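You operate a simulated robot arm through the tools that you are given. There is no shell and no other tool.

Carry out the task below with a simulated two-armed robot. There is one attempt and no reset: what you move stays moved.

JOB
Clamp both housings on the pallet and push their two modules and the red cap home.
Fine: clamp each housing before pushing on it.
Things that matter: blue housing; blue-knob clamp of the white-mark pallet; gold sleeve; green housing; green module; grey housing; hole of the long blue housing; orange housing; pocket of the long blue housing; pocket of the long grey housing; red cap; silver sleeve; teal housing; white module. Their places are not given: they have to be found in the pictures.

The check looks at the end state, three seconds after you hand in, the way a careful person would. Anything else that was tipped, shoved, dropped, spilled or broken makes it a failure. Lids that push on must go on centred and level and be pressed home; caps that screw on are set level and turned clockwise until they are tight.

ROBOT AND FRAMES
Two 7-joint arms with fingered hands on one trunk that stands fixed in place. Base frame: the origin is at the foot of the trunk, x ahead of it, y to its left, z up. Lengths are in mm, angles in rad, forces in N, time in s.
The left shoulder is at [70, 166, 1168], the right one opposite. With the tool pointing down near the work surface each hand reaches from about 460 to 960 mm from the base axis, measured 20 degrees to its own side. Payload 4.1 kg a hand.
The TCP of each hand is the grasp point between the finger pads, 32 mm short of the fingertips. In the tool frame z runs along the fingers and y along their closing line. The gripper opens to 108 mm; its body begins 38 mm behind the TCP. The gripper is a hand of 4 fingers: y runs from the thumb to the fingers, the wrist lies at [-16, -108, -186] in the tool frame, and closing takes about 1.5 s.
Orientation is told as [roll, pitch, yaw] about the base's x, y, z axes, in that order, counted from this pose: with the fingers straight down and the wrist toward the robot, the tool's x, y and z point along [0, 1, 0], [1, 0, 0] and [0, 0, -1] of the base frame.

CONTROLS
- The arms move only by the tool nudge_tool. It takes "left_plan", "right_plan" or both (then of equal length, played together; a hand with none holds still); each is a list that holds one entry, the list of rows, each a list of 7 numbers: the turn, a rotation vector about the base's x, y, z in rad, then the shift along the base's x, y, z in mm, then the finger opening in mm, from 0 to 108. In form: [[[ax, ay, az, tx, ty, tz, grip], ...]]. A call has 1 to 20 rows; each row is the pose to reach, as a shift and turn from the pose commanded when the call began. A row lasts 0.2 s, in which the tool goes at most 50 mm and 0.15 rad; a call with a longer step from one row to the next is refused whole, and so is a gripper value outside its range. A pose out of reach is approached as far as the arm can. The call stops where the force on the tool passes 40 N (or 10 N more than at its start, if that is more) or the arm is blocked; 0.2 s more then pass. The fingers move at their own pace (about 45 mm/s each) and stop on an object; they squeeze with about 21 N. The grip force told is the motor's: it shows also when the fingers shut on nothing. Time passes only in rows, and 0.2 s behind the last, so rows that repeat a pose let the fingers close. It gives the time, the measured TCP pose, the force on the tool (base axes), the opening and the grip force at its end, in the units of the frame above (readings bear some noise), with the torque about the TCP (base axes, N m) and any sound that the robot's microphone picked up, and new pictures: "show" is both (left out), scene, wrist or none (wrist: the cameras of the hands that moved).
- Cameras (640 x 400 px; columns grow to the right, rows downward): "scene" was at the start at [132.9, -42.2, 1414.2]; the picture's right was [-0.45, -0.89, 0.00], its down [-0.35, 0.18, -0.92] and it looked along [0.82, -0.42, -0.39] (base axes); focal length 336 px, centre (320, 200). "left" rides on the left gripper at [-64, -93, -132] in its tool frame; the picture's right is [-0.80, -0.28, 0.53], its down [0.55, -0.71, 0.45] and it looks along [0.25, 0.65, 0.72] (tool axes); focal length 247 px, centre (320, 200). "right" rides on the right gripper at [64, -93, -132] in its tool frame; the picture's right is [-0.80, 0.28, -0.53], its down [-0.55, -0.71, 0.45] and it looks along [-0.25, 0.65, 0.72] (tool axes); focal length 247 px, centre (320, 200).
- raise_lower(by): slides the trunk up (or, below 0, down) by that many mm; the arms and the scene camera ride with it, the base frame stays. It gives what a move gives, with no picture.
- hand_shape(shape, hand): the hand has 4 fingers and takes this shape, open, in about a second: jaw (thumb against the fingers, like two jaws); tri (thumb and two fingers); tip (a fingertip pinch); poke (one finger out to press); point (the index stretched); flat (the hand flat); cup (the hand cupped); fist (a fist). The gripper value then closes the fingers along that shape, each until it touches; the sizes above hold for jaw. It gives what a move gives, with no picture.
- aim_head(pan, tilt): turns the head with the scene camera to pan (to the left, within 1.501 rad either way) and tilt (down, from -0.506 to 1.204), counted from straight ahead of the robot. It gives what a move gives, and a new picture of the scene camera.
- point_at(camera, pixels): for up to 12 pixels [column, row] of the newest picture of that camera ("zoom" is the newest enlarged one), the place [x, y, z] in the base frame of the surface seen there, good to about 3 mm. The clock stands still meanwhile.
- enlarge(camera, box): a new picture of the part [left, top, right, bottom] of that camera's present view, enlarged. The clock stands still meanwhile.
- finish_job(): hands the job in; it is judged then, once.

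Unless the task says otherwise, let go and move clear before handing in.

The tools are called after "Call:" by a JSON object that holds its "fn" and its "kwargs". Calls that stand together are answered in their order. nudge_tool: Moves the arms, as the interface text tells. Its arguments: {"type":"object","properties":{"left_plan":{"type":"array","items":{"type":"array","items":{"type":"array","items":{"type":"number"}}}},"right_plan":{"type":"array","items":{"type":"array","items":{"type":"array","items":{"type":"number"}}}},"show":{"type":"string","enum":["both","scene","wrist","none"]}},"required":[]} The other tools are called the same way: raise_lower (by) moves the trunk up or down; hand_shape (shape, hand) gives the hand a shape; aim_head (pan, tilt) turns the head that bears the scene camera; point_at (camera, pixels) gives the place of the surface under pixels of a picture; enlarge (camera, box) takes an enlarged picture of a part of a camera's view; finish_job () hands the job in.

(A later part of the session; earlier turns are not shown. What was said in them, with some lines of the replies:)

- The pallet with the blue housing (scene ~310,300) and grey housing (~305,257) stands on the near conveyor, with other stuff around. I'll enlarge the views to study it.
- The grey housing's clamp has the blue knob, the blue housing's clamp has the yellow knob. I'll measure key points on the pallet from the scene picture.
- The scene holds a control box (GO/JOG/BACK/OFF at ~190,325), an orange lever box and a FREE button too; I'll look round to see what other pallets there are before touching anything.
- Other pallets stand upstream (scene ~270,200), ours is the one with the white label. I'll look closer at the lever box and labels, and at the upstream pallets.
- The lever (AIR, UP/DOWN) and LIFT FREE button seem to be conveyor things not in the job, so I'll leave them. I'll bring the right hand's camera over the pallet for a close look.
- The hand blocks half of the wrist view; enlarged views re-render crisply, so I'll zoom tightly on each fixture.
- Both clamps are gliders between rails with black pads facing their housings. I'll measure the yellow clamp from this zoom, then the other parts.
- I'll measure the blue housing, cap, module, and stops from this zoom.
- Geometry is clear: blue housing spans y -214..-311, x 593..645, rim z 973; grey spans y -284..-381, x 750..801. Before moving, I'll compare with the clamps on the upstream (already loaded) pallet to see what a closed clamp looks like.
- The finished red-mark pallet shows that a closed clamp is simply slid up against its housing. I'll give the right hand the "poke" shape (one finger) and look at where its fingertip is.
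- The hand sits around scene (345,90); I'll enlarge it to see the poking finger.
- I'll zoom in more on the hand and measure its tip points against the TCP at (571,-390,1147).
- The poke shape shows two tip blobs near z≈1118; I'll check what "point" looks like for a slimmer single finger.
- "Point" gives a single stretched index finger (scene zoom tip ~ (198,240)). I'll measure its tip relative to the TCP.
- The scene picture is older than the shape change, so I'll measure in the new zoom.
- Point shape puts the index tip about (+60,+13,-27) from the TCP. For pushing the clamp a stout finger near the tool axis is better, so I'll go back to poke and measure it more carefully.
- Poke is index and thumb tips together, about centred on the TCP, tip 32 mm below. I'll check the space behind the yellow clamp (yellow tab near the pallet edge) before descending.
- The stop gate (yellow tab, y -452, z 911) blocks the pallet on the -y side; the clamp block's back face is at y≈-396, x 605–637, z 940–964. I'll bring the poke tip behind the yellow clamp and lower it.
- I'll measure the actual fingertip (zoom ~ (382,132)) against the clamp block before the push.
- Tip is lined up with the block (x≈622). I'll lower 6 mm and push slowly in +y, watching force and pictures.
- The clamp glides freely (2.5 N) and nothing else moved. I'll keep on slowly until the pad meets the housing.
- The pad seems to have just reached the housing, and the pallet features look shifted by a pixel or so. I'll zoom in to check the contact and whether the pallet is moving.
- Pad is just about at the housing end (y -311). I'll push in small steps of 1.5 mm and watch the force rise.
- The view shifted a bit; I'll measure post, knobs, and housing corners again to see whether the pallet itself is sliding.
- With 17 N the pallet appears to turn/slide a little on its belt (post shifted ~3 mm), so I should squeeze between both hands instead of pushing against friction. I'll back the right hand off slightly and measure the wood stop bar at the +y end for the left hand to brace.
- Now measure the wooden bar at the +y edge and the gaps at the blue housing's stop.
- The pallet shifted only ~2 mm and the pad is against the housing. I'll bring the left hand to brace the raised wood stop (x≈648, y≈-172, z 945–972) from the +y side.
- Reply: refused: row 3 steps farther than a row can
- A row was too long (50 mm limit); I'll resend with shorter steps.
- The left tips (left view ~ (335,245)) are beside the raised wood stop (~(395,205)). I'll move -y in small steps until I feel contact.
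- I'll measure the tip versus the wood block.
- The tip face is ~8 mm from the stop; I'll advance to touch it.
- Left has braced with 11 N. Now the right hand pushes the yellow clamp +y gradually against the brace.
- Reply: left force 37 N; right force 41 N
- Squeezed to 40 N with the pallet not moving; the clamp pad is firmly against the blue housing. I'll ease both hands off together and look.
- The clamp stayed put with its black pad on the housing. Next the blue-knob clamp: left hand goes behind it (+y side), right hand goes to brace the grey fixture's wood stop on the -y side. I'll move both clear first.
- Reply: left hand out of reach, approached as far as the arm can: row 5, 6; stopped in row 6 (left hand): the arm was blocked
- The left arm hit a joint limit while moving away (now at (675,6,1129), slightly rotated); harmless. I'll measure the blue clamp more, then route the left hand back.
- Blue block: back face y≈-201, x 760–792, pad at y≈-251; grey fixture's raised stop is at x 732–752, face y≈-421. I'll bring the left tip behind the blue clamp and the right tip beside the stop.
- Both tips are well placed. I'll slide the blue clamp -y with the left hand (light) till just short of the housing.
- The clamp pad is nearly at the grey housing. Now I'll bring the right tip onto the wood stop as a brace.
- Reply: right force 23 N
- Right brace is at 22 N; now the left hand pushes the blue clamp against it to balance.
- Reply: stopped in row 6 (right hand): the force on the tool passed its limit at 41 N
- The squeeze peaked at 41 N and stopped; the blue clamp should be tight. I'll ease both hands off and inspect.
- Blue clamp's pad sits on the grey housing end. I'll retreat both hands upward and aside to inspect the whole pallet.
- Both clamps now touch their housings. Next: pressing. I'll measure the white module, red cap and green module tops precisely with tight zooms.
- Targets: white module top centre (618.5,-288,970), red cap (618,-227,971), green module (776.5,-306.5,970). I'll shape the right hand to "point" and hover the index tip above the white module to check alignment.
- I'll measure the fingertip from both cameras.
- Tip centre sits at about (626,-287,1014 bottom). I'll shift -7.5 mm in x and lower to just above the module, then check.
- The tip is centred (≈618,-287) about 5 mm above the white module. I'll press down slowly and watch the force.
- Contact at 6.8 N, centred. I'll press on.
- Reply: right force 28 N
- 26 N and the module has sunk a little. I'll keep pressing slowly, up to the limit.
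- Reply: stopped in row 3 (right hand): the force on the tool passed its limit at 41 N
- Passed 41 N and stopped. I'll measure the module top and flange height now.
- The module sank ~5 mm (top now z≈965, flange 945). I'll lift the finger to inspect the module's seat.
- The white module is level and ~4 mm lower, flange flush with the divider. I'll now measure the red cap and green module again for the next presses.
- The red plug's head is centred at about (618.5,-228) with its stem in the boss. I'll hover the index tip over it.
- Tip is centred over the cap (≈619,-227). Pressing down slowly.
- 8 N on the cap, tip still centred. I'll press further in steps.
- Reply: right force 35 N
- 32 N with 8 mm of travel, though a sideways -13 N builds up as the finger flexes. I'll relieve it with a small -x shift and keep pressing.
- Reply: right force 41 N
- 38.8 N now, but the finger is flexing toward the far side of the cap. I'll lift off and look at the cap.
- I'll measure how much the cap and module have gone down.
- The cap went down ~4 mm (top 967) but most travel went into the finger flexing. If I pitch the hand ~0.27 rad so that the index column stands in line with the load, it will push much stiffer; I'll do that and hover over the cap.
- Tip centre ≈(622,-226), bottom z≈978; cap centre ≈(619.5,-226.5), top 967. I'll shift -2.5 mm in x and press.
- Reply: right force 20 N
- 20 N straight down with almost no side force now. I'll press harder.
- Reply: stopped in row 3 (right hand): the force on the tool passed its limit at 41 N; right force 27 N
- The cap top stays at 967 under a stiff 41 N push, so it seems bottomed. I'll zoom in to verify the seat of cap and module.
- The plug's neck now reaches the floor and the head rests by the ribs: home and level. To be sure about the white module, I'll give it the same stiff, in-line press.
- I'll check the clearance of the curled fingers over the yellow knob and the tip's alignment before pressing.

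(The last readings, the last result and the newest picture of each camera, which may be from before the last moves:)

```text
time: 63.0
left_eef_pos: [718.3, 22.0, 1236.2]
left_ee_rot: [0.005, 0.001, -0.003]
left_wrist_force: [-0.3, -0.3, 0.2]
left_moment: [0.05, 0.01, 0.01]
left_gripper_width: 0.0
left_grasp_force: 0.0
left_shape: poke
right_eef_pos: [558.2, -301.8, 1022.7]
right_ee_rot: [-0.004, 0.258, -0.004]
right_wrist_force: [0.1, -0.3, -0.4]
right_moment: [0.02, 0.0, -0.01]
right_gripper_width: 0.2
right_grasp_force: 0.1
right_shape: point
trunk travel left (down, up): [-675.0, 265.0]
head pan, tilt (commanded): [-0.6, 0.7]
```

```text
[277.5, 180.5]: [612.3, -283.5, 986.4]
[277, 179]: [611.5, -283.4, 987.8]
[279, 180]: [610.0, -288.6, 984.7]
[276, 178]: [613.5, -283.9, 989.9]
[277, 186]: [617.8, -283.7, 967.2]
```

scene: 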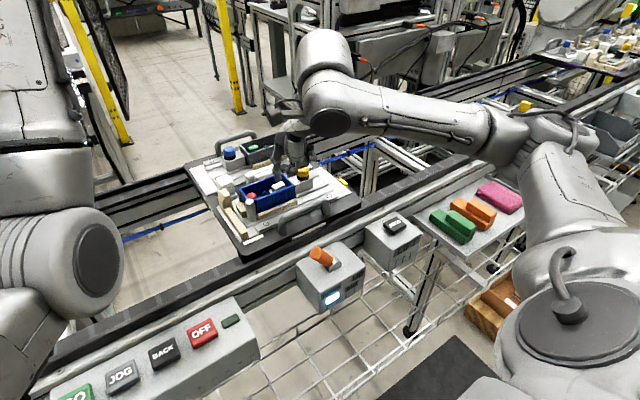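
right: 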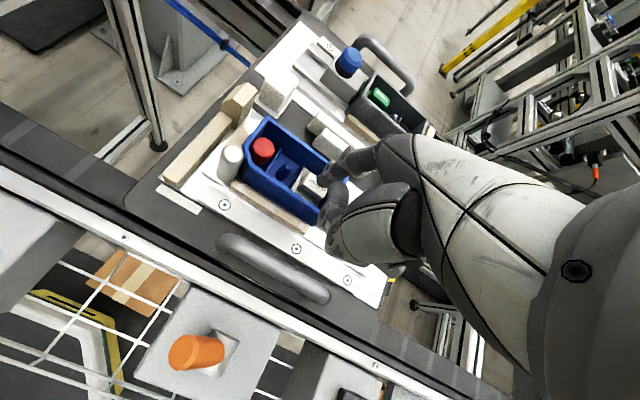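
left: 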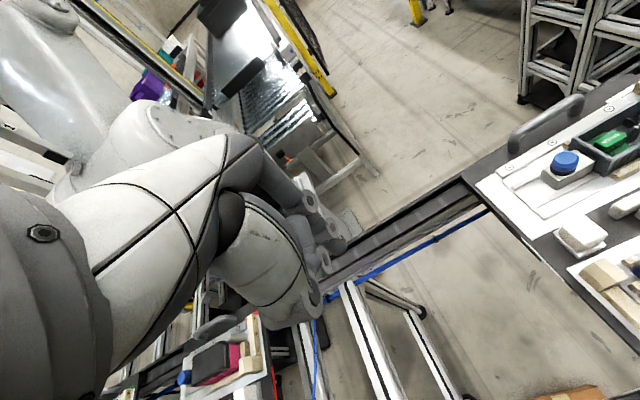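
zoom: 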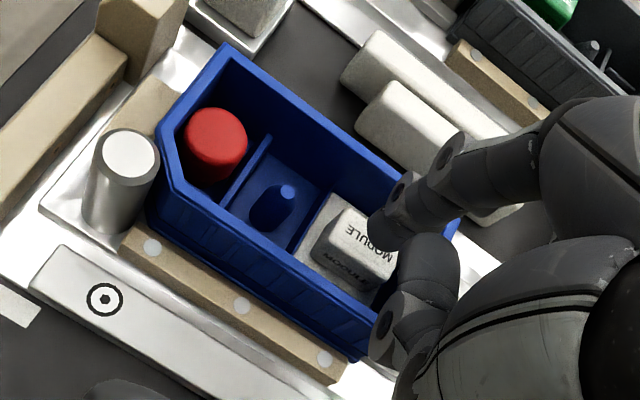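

Clear of the knob; tip ≈(617,-286). I'll shift by (+1.5,-1.5) and press the white module.

Call:
{"fn": "nudge_tool", "kwargs": {"right_plan": [[[0, 0, 0, 1.5, -1.5, -4, 0], [0, 0, 0, 1.5, -1.5, -8, 0], [0, 0, 0, 1.5, -1.5, -10, 0], [0, 0, 0, 1.5, -1.5, -12, 0], [0, 0, 0, 1.5, -1.5, -14, 0], [0, 0, 0, 1.5, -1.5, -16, 0]]], "show": "scene"}}

Call:
{"fn": "nudge_tool", "kwargs": {"right_plan": [[[0, 0, 0, 0, 0, -1.5, 0], [0, 0, 0, 0, 0, -3, 0], [0, 0, 0, 0, 0, -4.5, 0], [0, 0, 0, 0, 0, -6, 0], [0, 0, 0, 0, 0, -7.5, 0]]], "show": "scene"}}

Call:
{"fn": "enlarge", "kwargs": {"camera": "scene", "box": [230, 150, 310, 210]}}

```text
time: 64.5
left_eef_pos: [714.7, 23.0, 1239.6]
left_ee_rot: [0.004, -0.001, -0.001]
left_wrist_force: [0.0, 0.1, -0.9]
left_moment: [-0.01, 0.02, 0.04]
left_gripper_width: 0.1
left_grasp_force: 0.0
left_shape: poke
right_eef_pos: [559.3, -302.7, 1009.3]
right_ee_rot: [-0.004, 0.251, -0.004]
right_wrist_force: [-3.4, -0.7, 23.3]
right_moment: [0.27, -1.43, 0.01]
right_gripper_width: 0.0
right_grasp_force: 0.1
right_shape: point
trunk travel left (down, up): [-675.0, 265.0]
head pan, tilt (commanded): [-0.6, 0.7]
```

scene: 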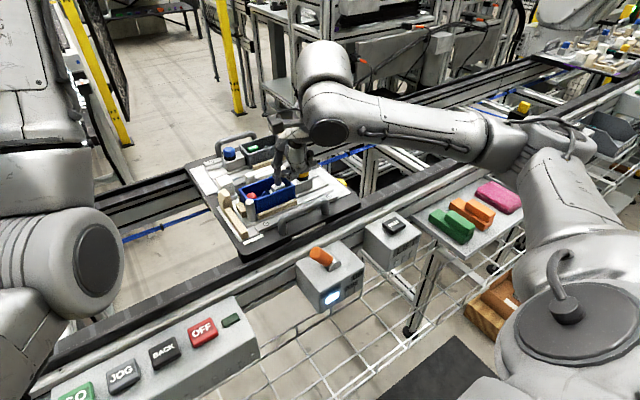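

```text
time: 65.1
left_eef_pos: [717.2, 21.8, 1238.3]
left_ee_rot: [0.003, -0.001, -0.001]
left_wrist_force: [0.8, 0.0, -0.8]
left_moment: [0.02, 0.05, 0.02]
left_gripper_width: 0.2
left_grasp_force: 0.0
left_shape: poke
right_eef_pos: [561.5, -302.6, 1010.1]
right_ee_rot: [-0.003, 0.242, -0.002]
right_wrist_force: [-5.7, 0.1, 29.7]
right_moment: [0.38, -1.57, 0.07]
right_gripper_width: 103.6
right_grasp_force: 0.1
right_shape: point
trunk travel left (down, up): [-675.0, 265.0]
head pan, tilt (commanded): [-0.6, 0.7]
stopped in row 3 (right hand): the force on the tool passed its limit at 42 N (the readings are from after the stop); the commanded pose is now the measured one
```

scene: 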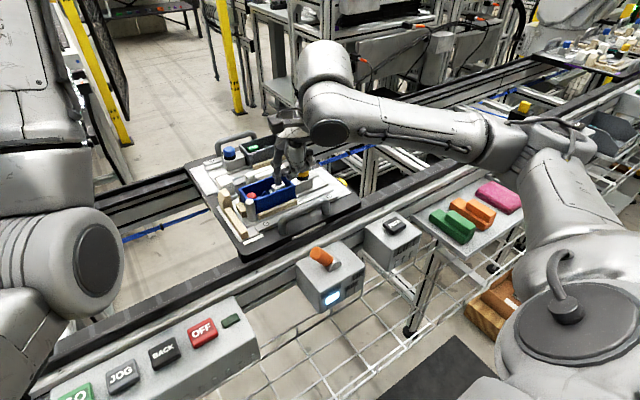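

```text
6.67 times, centred on (270, 180) of scene
```

zoom: 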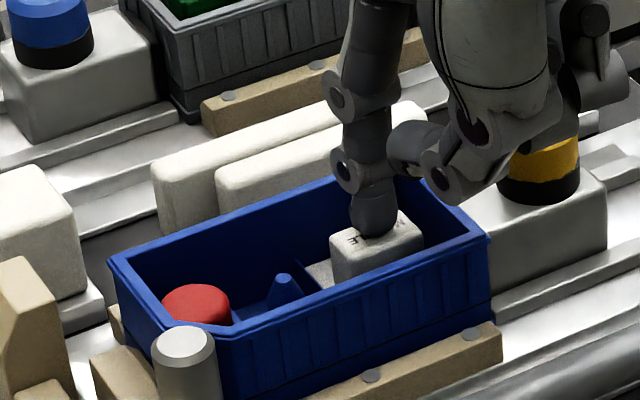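

Call:
{"fn": "point_at", "kwargs": {"camera": "zoom", "pixels": [[408, 225], [412, 235], [340, 243], [345, 248], [320, 275], [400, 240]]}}

Call:
{"fn": "nudge_tool", "kwargs": {"right_plan": [[[0, 0, 0, 0, 0, 6, 0], [0, 0, 0, 0, 0, 20, 0], [0, 0, 0, 0, 0, 50, 0], [0, 0, 0, 0, -25, 80, 0], [0, 0, 0, 20, -50, 90, 0], [0, 0, 0, 60, -65, 90, 0], [0, 0, 0, 100, -70, 90, 0], [0, 0, 0, 110, -70, 90, 0]]], "show": "both"}}

Call:
{"fn": "enlarge", "kwargs": {"camera": "scene", "box": [225, 125, 305, 215]}}

```text
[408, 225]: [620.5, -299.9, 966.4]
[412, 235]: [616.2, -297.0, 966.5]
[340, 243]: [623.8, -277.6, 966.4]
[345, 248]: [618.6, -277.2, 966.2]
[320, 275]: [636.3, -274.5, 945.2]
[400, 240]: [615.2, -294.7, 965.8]
```

```text
time: 66.9
left_eef_pos: [717.5, 21.3, 1237.8]
left_ee_rot: [0.004, 0.004, -0.001]
left_wrist_force: [-0.7, -1.2, -0.3]
left_moment: [0.0, -0.01, -0.03]
left_gripper_width: 0.2
left_grasp_force: 0.1
left_shape: poke
right_eef_pos: [672.4, -373.2, 1095.9]
right_ee_rot: [-0.004, 0.252, -0.004]
right_wrist_force: [-0.4, 0.3, -0.4]
right_moment: [0.01, -0.03, 0.02]
right_gripper_width: 0.0
right_grasp_force: 0.1
right_shape: point
trunk travel left (down, up): [-675.0, 265.0]
head pan, tilt (commanded): [-0.6, 0.7]
```

scene: 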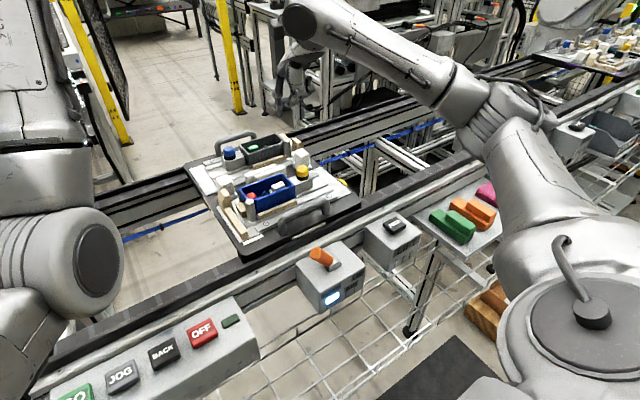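
right: 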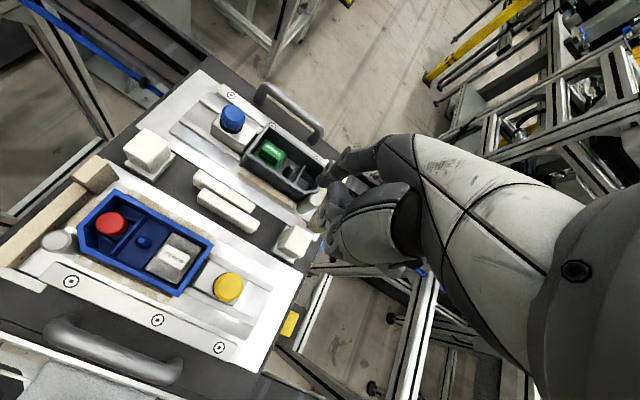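

```text
4.44 times, centred on (265, 170) of scene
```

zoom: 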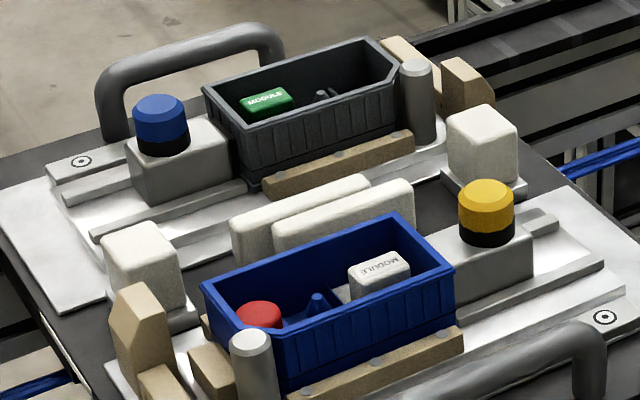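

The white module is firm at 966.4 (level). Now the green module: measure its top from both cameras.

Call:
{"fn": "enlarge", "kwargs": {"camera": "right", "box": [235, 110, 335, 210]}}

Call:
{"fn": "point_at", "kwargs": {"camera": "zoom", "pixels": [[225, 170], [190, 150], [255, 190], [215, 145], [235, 195], [205, 160], [280, 230], [310, 260], [150, 130], [345, 250]]}}

Call:
{"fn": "enlarge", "kwargs": {"camera": "scene", "box": [240, 135, 290, 165]}}

Call:
{"fn": "point_at", "kwargs": {"camera": "zoom", "pixels": [[160, 160], [110, 150], [190, 145], [200, 165], [130, 175], [150, 150], [175, 165], [120, 160]]}}

```text
4.00 times, centred on (285, 160) of right
```

zoom: 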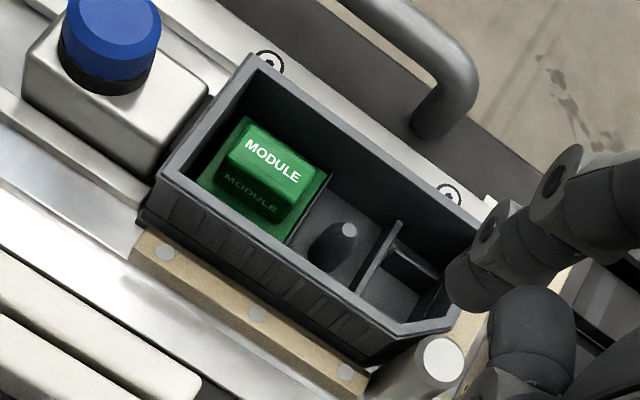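

```text
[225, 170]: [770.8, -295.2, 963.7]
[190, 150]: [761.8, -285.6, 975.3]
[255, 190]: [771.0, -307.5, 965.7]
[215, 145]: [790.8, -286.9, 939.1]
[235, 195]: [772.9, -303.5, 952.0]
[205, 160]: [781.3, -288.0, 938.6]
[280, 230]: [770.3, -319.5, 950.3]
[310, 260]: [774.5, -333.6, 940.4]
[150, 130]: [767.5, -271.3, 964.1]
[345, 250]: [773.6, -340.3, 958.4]
```

```text
12.80 times, centred on (265, 150) of scene
```

zoom: 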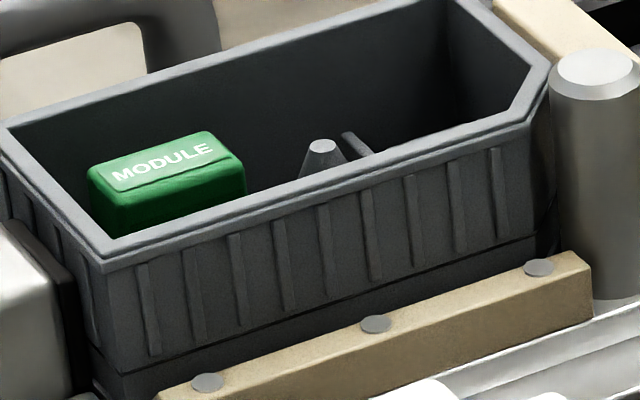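

```text
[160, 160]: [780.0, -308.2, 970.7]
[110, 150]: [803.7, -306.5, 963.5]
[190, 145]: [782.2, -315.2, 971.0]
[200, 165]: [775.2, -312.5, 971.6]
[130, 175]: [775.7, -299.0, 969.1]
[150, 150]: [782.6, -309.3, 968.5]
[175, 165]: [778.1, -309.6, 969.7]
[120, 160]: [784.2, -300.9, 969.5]
```

Call:
{"fn": "enlarge", "kwargs": {"camera": "right", "box": [255, 130, 305, 170]}}

Call:
{"fn": "point_at", "kwargs": {"camera": "zoom", "pixels": [[240, 170], [160, 130], [130, 145], [190, 100], [300, 200], [340, 175], [300, 230], [110, 165], [250, 140], [210, 175], [370, 190], [90, 250]]}}

```text
10.00 times, centred on (280, 150) of right
```

zoom: 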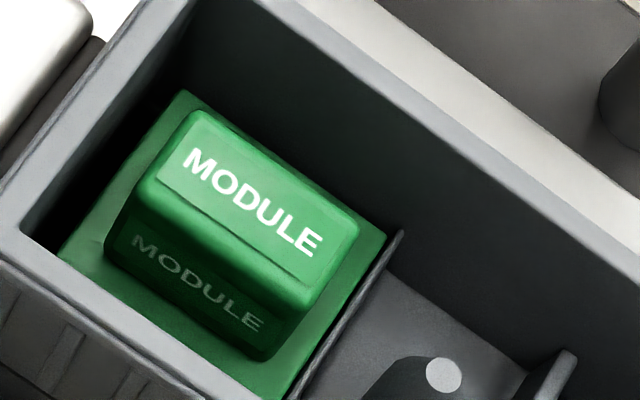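

```text
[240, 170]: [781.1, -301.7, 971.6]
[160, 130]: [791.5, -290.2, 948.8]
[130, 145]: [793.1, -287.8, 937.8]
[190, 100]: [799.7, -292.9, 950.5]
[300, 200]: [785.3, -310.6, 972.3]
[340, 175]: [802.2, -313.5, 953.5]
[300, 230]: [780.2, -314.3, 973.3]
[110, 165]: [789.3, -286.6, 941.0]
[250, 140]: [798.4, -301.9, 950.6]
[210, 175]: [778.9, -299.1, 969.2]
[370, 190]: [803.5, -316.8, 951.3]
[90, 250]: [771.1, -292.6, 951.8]
```

Call:
{"fn": "point_at", "kwargs": {"camera": "zoom", "pixels": [[252, 203], [200, 120], [345, 228], [298, 275], [160, 183], [255, 215], [225, 185]]}}

```text
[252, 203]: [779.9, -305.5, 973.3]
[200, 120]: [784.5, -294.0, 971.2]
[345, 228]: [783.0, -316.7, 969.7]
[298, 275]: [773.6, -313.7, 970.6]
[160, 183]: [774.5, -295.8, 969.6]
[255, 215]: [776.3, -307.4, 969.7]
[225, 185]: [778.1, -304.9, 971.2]
```

Green module top centre ≈(778.5,-306.5,970.5). I'll hover the pitched index above it.

Call:
{"fn": "nudge_tool", "kwargs": {"right_plan": [[[0, 0, 0, 20, 20, 0, 0], [0, 0, 0, 40, 40, -10, 0], [0, 0, 0, 47, 50.7, -30, 0], [0, 0, 0, 47, 50.7, -55, 0], [0, 0, 0, 47, 50.7, -69, 0], [0, 0, 0, 47, 50.7, -69, 0]]], "show": "both"}}

Call:
{"fn": "enlarge", "kwargs": {"camera": "scene", "box": [225, 110, 305, 170]}}

Call:
{"fn": "enlarge", "kwargs": {"camera": "right", "box": [220, 100, 380, 240]}}

```text
time: 68.3
left_eef_pos: [718.2, 22.5, 1237.2]
left_ee_rot: [0.004, 0.003, -0.001]
left_wrist_force: [0.5, 0.1, 0.7]
left_moment: [-0.01, -0.01, 0.03]
left_gripper_width: 0.0
left_grasp_force: 0.0
left_shape: poke
right_eef_pos: [719.4, -324.0, 1027.6]
right_ee_rot: [-0.004, 0.254, -0.004]
right_wrist_force: [0.2, 0.1, 0.6]
right_moment: [0.0, -0.01, -0.02]
right_gripper_width: 0.0
right_grasp_force: 0.0
right_shape: point
trunk travel left (down, up): [-675.0, 265.0]
head pan, tilt (commanded): [-0.6, 0.7]
```

scene: 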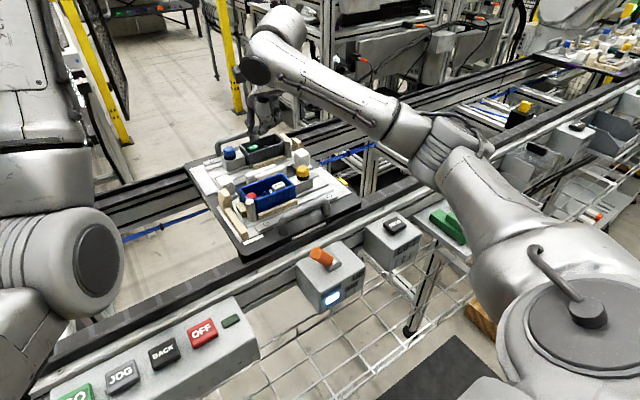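
right: 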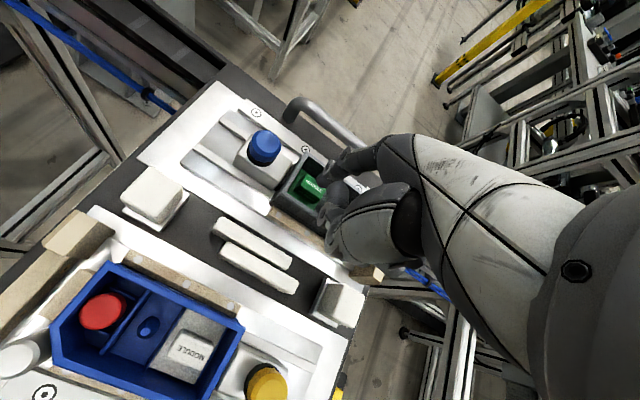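

```text
6.67 times, centred on (265, 140) of scene
```

zoom: 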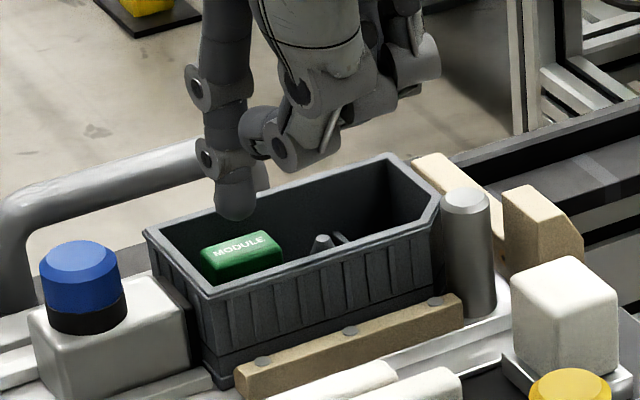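

```text
2.86 times, centred on (300, 170) of right
```

zoom: 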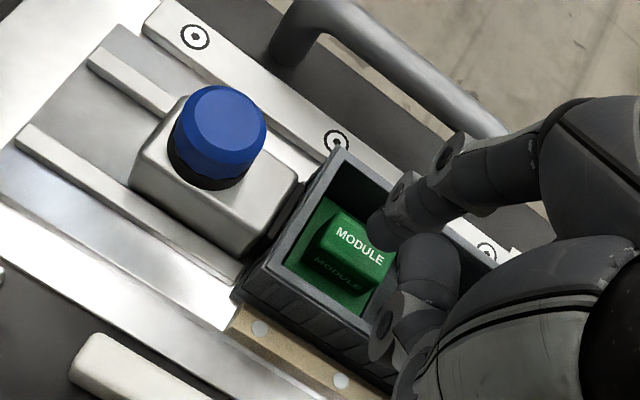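

Call:
{"fn": "point_at", "kwargs": {"camera": "zoom", "pixels": [[378, 228], [372, 220], [385, 238], [390, 210], [355, 240], [335, 220], [385, 255], [340, 250]]}}

Call:
{"fn": "point_at", "kwargs": {"camera": "scene", "pixels": [[252, 141], [251.5, 139], [253, 140], [250.5, 137], [255, 146], [253, 148], [257, 147]]}}

```text
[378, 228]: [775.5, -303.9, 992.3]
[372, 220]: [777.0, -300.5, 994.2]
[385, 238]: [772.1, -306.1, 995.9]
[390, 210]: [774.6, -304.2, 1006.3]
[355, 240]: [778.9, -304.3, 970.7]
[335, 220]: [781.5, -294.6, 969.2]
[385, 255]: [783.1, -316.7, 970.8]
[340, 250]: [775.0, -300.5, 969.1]
```

```text
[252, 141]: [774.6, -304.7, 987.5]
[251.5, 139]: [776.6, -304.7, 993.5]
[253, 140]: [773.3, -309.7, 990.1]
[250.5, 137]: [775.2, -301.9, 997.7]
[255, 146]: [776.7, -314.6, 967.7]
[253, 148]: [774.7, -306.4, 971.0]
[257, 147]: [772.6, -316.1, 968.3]
```

Tip ≈(780,-307), module centre ≈(778.5,-306). I'll shift (-1.5,+0.5) and press the green module.

Call:
{"fn": "nudge_tool", "kwargs": {"right_plan": [[[0, 0, 0, -1.5, 0.5, -4, 0], [0, 0, 0, -1.5, 0.5, -7, 0], [0, 0, 0, -1.5, 0.5, -9, 0], [0, 0, 0, -1.5, 0.5, -11, 0], [0, 0, 0, -1.5, 0.5, -12.5, 0], [0, 0, 0, -1.5, 0.5, -14, 0]]], "show": "scene"}}

Call:
{"fn": "enlarge", "kwargs": {"camera": "scene", "box": [225, 110, 305, 170]}}

```text
time: 69.7
left_eef_pos: [716.0, 22.4, 1237.1]
left_ee_rot: [0.004, -0.001, -0.003]
left_wrist_force: [-0.7, 0.1, -0.5]
left_moment: [0.0, -0.01, 0.0]
left_gripper_width: 0.0
left_grasp_force: 0.0
left_shape: poke
right_eef_pos: [717.1, -322.3, 1014.1]
right_ee_rot: [-0.002, 0.25, -0.002]
right_wrist_force: [0.1, 0.4, 5.6]
right_moment: [0.11, -0.43, -0.03]
right_gripper_width: 0.0
right_grasp_force: 0.0
right_shape: point
trunk travel left (down, up): [-675.0, 265.0]
head pan, tilt (commanded): [-0.6, 0.7]
```

scene: 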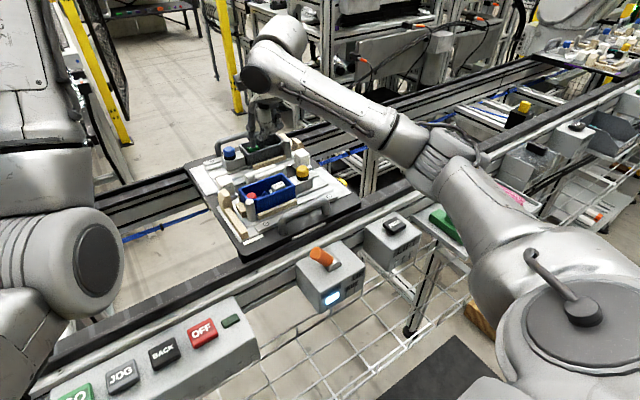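

```text
6.67 times, centred on (265, 140) of scene
```

zoom: 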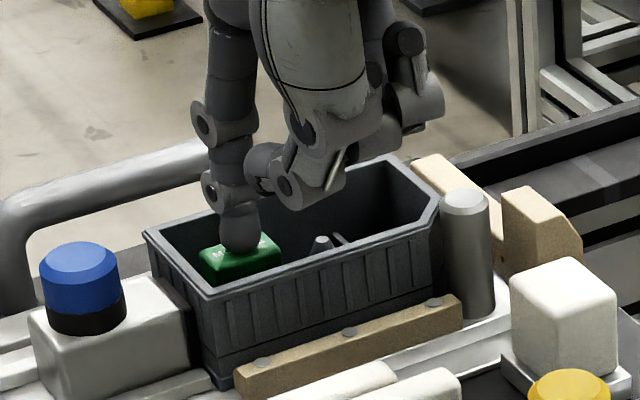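

Contact at 5.6 N, centred. Pressing on.

Call:
{"fn": "nudge_tool", "kwargs": {"right_plan": [[[0, 0, 0, 0, 0, -1.5, 0], [0, 0, 0, 0, 0, -3, 0], [0, 0, 0, 0, 0, -4.5, 0], [0, 0, 0, 0, 0, -6, 0], [0, 0, 0, 0, 0, -7, 0], [0, 0, 0, 0, 0, -8, 0], [0, 0, 0, 0, 0, -9, 0]]], "show": "scene"}}

Call:
{"fn": "enlarge", "kwargs": {"camera": "scene", "box": [225, 110, 305, 170]}}

Call:
{"fn": "point_at", "kwargs": {"camera": "zoom", "pixels": [[270, 255], [275, 250], [212, 262], [220, 265], [262, 262]]}}

```text
time: 71.3
left_eef_pos: [712.6, 23.5, 1239.3]
left_ee_rot: [0.002, -0.003, 0.001]
left_wrist_force: [0.0, 0.3, -0.7]
left_moment: [0.0, -0.01, -0.05]
left_gripper_width: 0.0
left_grasp_force: 0.0
left_shape: poke
right_eef_pos: [714.5, -322.9, 1010.1]
right_ee_rot: [-0.006, 0.245, -0.002]
right_wrist_force: [-4.6, -1.1, 29.1]
right_moment: [0.33, -1.82, 0.03]
right_gripper_width: 0.2
right_grasp_force: 0.2
right_shape: point
trunk travel left (down, up): [-675.0, 265.0]
head pan, tilt (commanded): [-0.6, 0.7]
```

scene: 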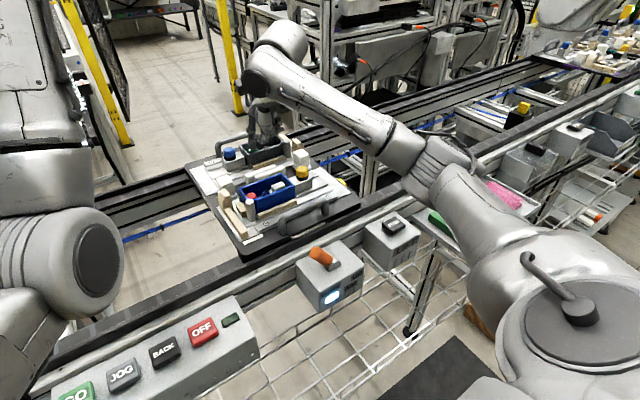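

```text
6.67 times, centred on (265, 140) of scene
```

zoom: 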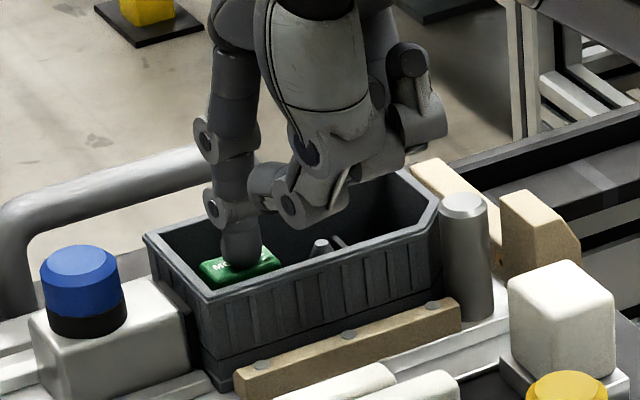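

```text
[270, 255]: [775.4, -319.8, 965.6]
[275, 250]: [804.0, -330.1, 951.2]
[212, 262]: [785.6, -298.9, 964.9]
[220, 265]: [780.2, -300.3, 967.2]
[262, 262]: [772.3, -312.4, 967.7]
```

Green module top now ≈966 at 29 N. I'll press to the limit to confirm it's bottomed.

Call:
{"fn": "nudge_tool", "kwargs": {"right_plan": [[[0, 0, 0, 0, 0, -1, 0], [0, 0, 0, 0, 0, -2, 0], [0, 0, 0, 0, 0, -3, 0], [0, 0, 0, 0, 0, -4, 0], [0, 0, 0, 0, 0, -5, 0], [0, 0, 0, 0, 0, -6, 0]]], "show": "scene"}}

Call:
{"fn": "enlarge", "kwargs": {"camera": "scene", "box": [225, 110, 305, 170]}}

Call:
{"fn": "point_at", "kwargs": {"camera": "zoom", "pixels": [[268, 262], [270, 267], [212, 267], [220, 270], [262, 264]]}}

```text
time: 72.0
left_eef_pos: [715.9, 22.7, 1237.0]
left_ee_rot: [0.004, 0.002, 0.0]
left_wrist_force: [0.2, 0.1, -0.6]
left_moment: [-0.02, 0.02, 0.0]
left_gripper_width: 0.0
left_grasp_force: 0.1
left_shape: poke
right_eef_pos: [719.0, -321.9, 1010.0]
right_ee_rot: [-0.002, 0.235, -0.004]
right_wrist_force: [-5.6, -0.5, 26.7]
right_moment: [0.33, -1.52, 0.05]
right_gripper_width: 103.6
right_grasp_force: 0.1
right_shape: point
trunk travel left (down, up): [-675.0, 265.0]
head pan, tilt (commanded): [-0.6, 0.7]
stopped in row 3 (right hand): the force on the tool passed its limit at 41 N (the readings are from after the stop); the commanded pose is now the measured one
```

scene: 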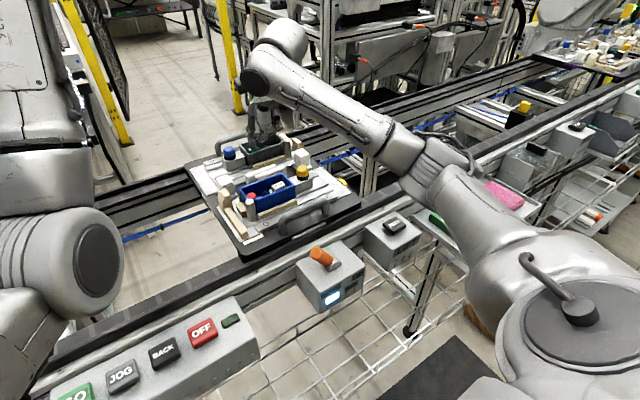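

```text
6.67 times, centred on (265, 140) of scene
```

zoom: 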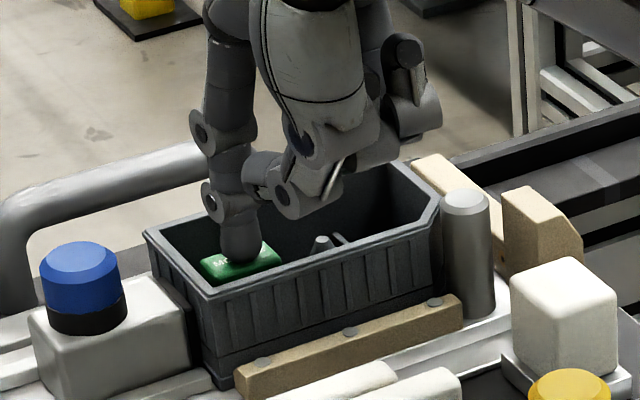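

```text
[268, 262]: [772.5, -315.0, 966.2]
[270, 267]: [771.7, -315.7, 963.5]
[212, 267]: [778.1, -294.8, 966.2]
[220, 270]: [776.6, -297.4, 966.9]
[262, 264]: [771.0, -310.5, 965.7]
```

Green module top is at ~966, same as the white one: bottomed. I'll lift away and inspect everything.

Call:
{"fn": "nudge_tool", "kwargs": {"right_plan": [[[0, 0, 0, 0, 0, 6, 0], [0, 0, 0, 0, 0, 20, 0], [0, 0, 0, 0, 0, 55, 0], [0, 0, 0, -10, -30, 90, 0], [0, -0.08, 0, -40, -60, 110, 0], [0, -0.16, 0, -80, -85, 115, 0], [0, -0.24, 0, -120, -105, 120, 0], [0, -0.24, 0, -160, -120, 120, 0], [0, -0.24, 0, -190, -135, 120, 0]]], "show": "both"}}

Call:
{"fn": "enlarge", "kwargs": {"camera": "scene", "box": [185, 120, 355, 240]}}

Call:
{"fn": "enlarge", "kwargs": {"camera": "right", "box": [40, 60, 320, 270]}}

```text
time: 74.0
left_eef_pos: [716.7, 21.8, 1237.6]
left_ee_rot: [0.007, 0.0, -0.001]
left_wrist_force: [-0.5, -0.2, 1.1]
left_moment: [0.01, 0.0, 0.0]
left_gripper_width: 0.0
left_grasp_force: 0.0
left_shape: poke
right_eef_pos: [526.8, -459.6, 1125.2]
right_ee_rot: [0.0, 0.008, -0.001]
right_wrist_force: [0.6, 0.2, 0.5]
right_moment: [0.01, -0.02, -0.01]
right_gripper_width: 0.1
right_grasp_force: 0.1
right_shape: point
trunk travel left (down, up): [-675.0, 265.0]
head pan, tilt (commanded): [-0.6, 0.7]
```

scene: 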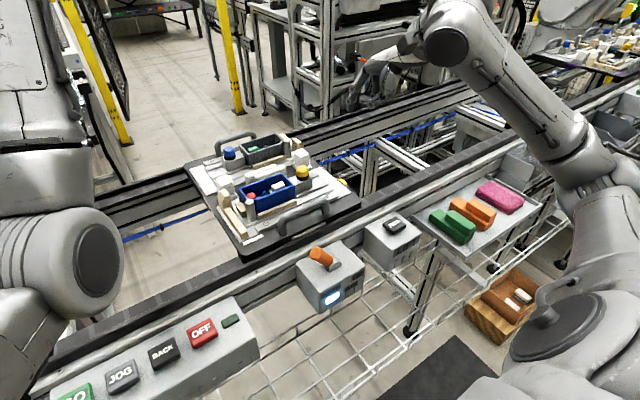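
right: 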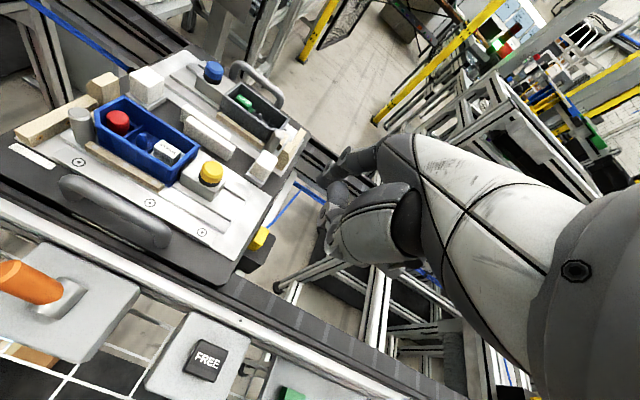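

```text
3.33 times, centred on (270, 180) of scene
```

zoom: 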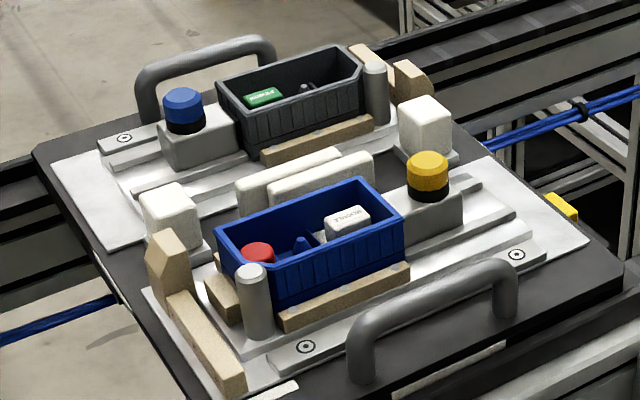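

```text
1.90 times, centred on (180, 165) of right
```

zoom: 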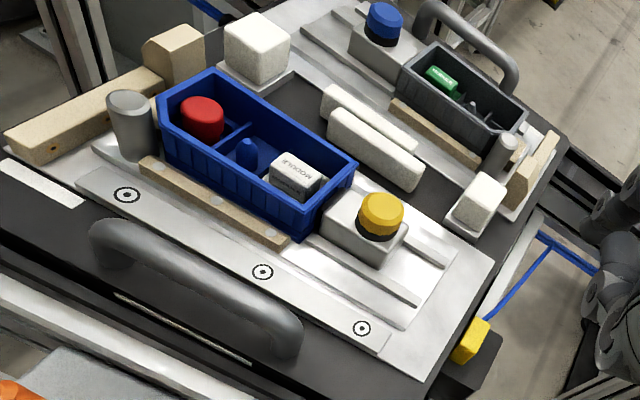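

Everything looks in place. I'll zoom on both clamp contacts, and compare the knob heights with a finished pallet upstream.

Call:
{"fn": "enlarge", "kwargs": {"camera": "scene", "box": [220, 140, 262, 172]}}

Call:
{"fn": "enlarge", "kwargs": {"camera": "right", "box": [165, 130, 245, 200]}}

Call:
{"fn": "aim_head", "kwargs": {"pan": 0.75, "tilt": 0.6}}

```text
12.50 times, centred on (241, 156) of scene
```

zoom: 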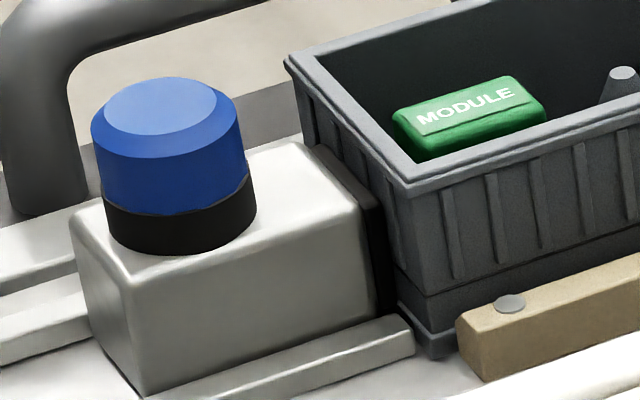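

```text
5.71 times, centred on (205, 165) of right
```

zoom: 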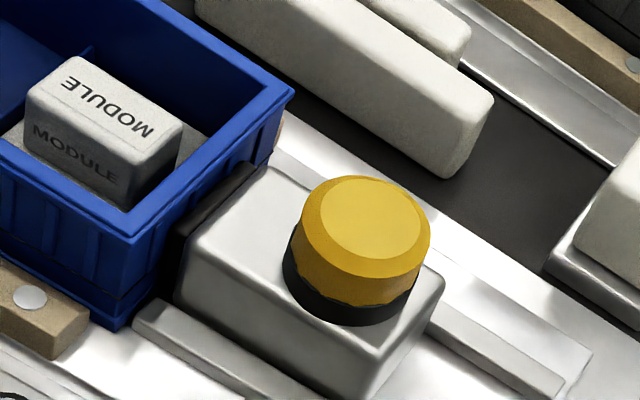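

```text
time: 75.5
left_eef_pos: [718.1, 22.3, 1236.5]
left_ee_rot: [0.002, 0.002, -0.003]
left_wrist_force: [0.1, 0.0, -0.7]
left_moment: [0.02, -0.01, -0.01]
left_gripper_width: 0.3
left_grasp_force: 0.1
left_shape: poke
right_eef_pos: [528.3, -459.2, 1123.4]
right_ee_rot: [-0.001, 0.008, -0.003]
right_wrist_force: [0.3, 0.2, 0.6]
right_moment: [0.02, -0.01, 0.01]
right_gripper_width: 0.2
right_grasp_force: 0.1
right_shape: point
trunk travel left (down, up): [-675.0, 265.0]
head pan, tilt (commanded): [0.75, 0.6]
```

scene: 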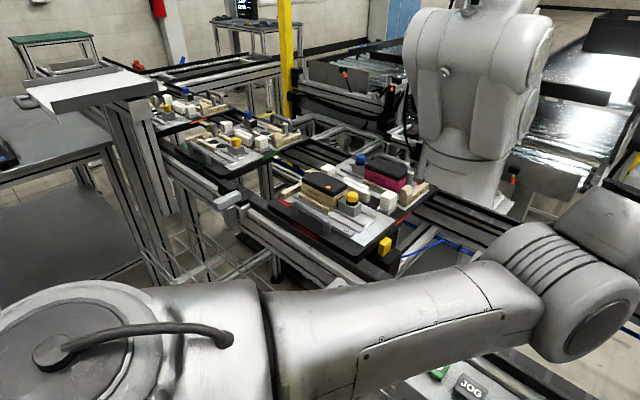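

Call:
{"fn": "enlarge", "kwargs": {"camera": "scene", "box": [280, 140, 430, 260]}}

Call:
{"fn": "enlarge", "kwargs": {"camera": "scene", "box": [320, 170, 380, 220]}}

Call:
{"fn": "point_at", "kwargs": {"camera": "zoom", "pixels": [[330, 210], [330, 260], [300, 300], [240, 220]]}}

Call:
{"fn": "enlarge", "kwargs": {"camera": "scene", "box": [130, 90, 310, 180]}}

```text
3.33 times, centred on (355, 200) of scene
```

zoom: 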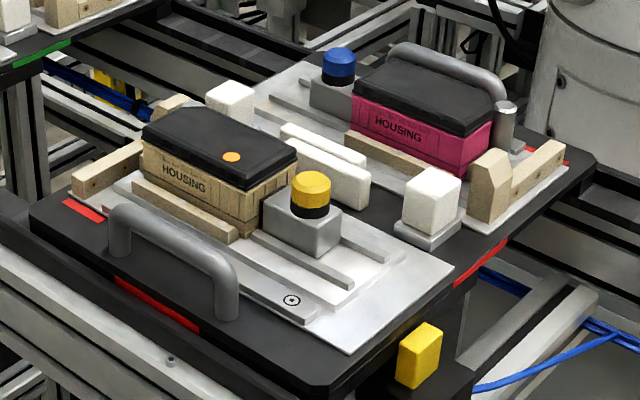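

```text
8.00 times, centred on (350, 195) of scene
```

zoom: 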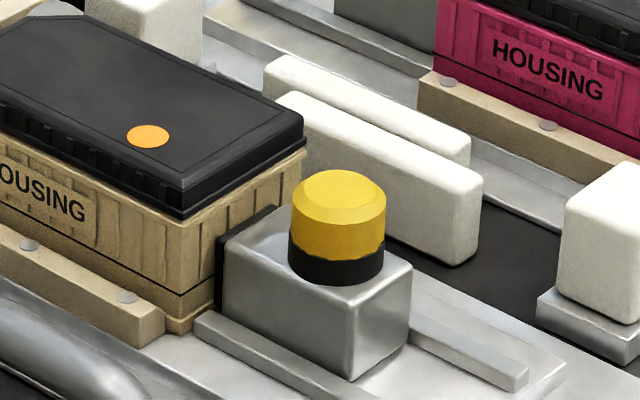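

```text
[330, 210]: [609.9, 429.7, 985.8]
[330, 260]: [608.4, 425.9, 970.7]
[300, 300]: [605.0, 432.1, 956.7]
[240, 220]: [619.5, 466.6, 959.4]
```

```text
3.56 times, centred on (220, 135) of scene
```

zoom: 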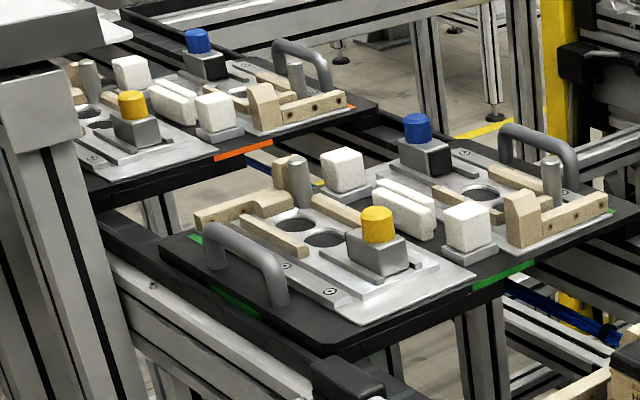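

The finished red-mark pallet's clamps look exactly like ours (pad flush on housing, same knob height). A final look at our pallet and the panels before handing in.

Call:
{"fn": "aim_head", "kwargs": {"pan": -0.45, "tilt": 0.85}}

Call:
{"fn": "enlarge", "kwargs": {"camera": "scene", "box": [220, 60, 420, 190]}}

Call:
{"fn": "enlarge", "kwargs": {"camera": "scene", "box": [90, 160, 490, 340]}}

```text
time: 76.9
left_eef_pos: [717.7, 23.2, 1236.4]
left_ee_rot: [0.004, 0.003, -0.003]
left_wrist_force: [0.1, 0.1, -0.3]
left_moment: [-0.03, 0.0, -0.02]
left_gripper_width: 0.1
left_grasp_force: 0.0
left_shape: poke
right_eef_pos: [528.8, -457.8, 1122.7]
right_ee_rot: [-0.002, 0.008, -0.004]
right_wrist_force: [-0.3, 0.6, -0.3]
right_moment: [-0.03, -0.02, -0.04]
right_gripper_width: 0.0
right_grasp_force: 0.1
right_shape: point
trunk travel left (down, up): [-675.0, 265.0]
head pan, tilt (commanded): [-0.45, 0.85]
```

scene: 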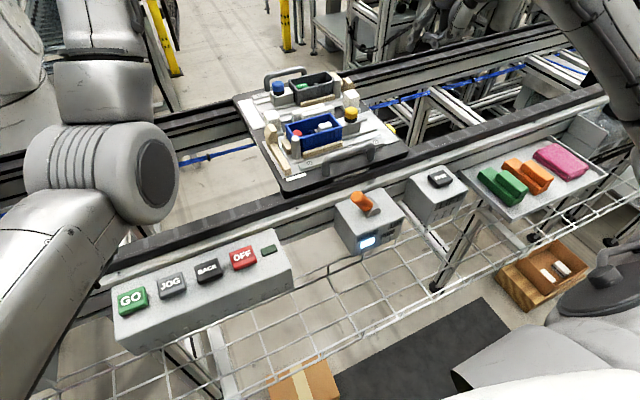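

```text
3.08 times, centred on (320, 125) of scene
```

zoom: 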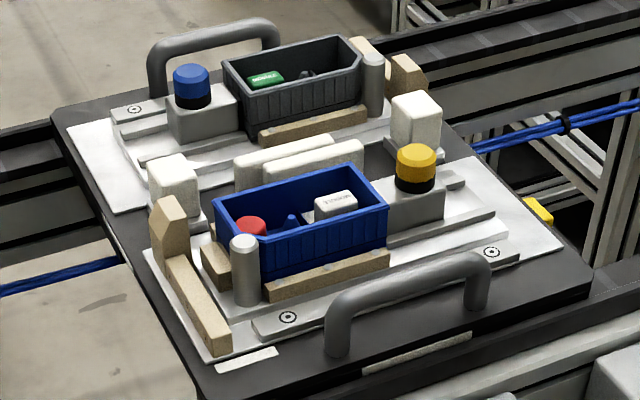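

```text
1.60 times, centred on (290, 250) of scene
```

zoom: 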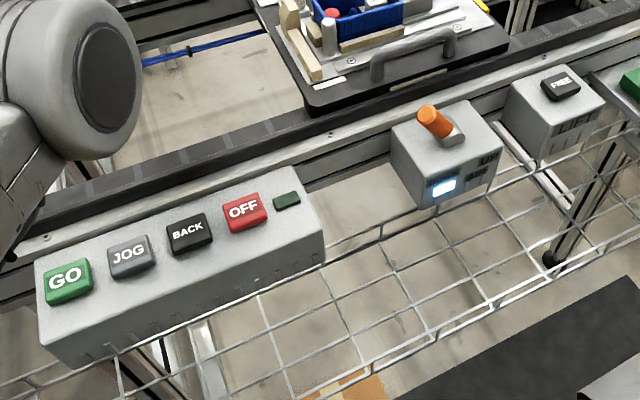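

Both clamps sit against their housings. The white and green modules and the red cap all stopped hard about 4 mm lower than they started, level, at z≈966–967. The lever and buttons look as they did at the start, and both hands are clear, so I'm handing in.

Call:
{"fn": "finish_job", "kwargs": {}}

```text
The job is handed in.
```

I handed the job in. Both housings are clamped, and the white module, the green module and the red cap are pressed in as far as they would go. The result of the check hasn't come back, so I don't know yet whether it passed.

- **Clamps:** I slid each clamp up to its housing and squeezed it to about 40 N, with the other hand bracing the stop behind it. Both pads stayed against their housings afterwards and look the same as on the finished red-mark pallet. I clamped both housings before pressing anything.
- **Modules and cap:** all three went down about 4 mm and then stayed put under about 41 N. Their tops now sit at about 966–967 mm and are level. The robot picked up no click, so I judged "home" by the hard stop and by all three ending at the same depth.
- **Pallet shift:** while I was pushing the yellow-knob clamp, before bracing it, the pallet slid about 2 mm upstream. I left it there.
- **Controls:** the lever and buttons look unchanged from the start, and both hands were clear of the pallet at hand-in.
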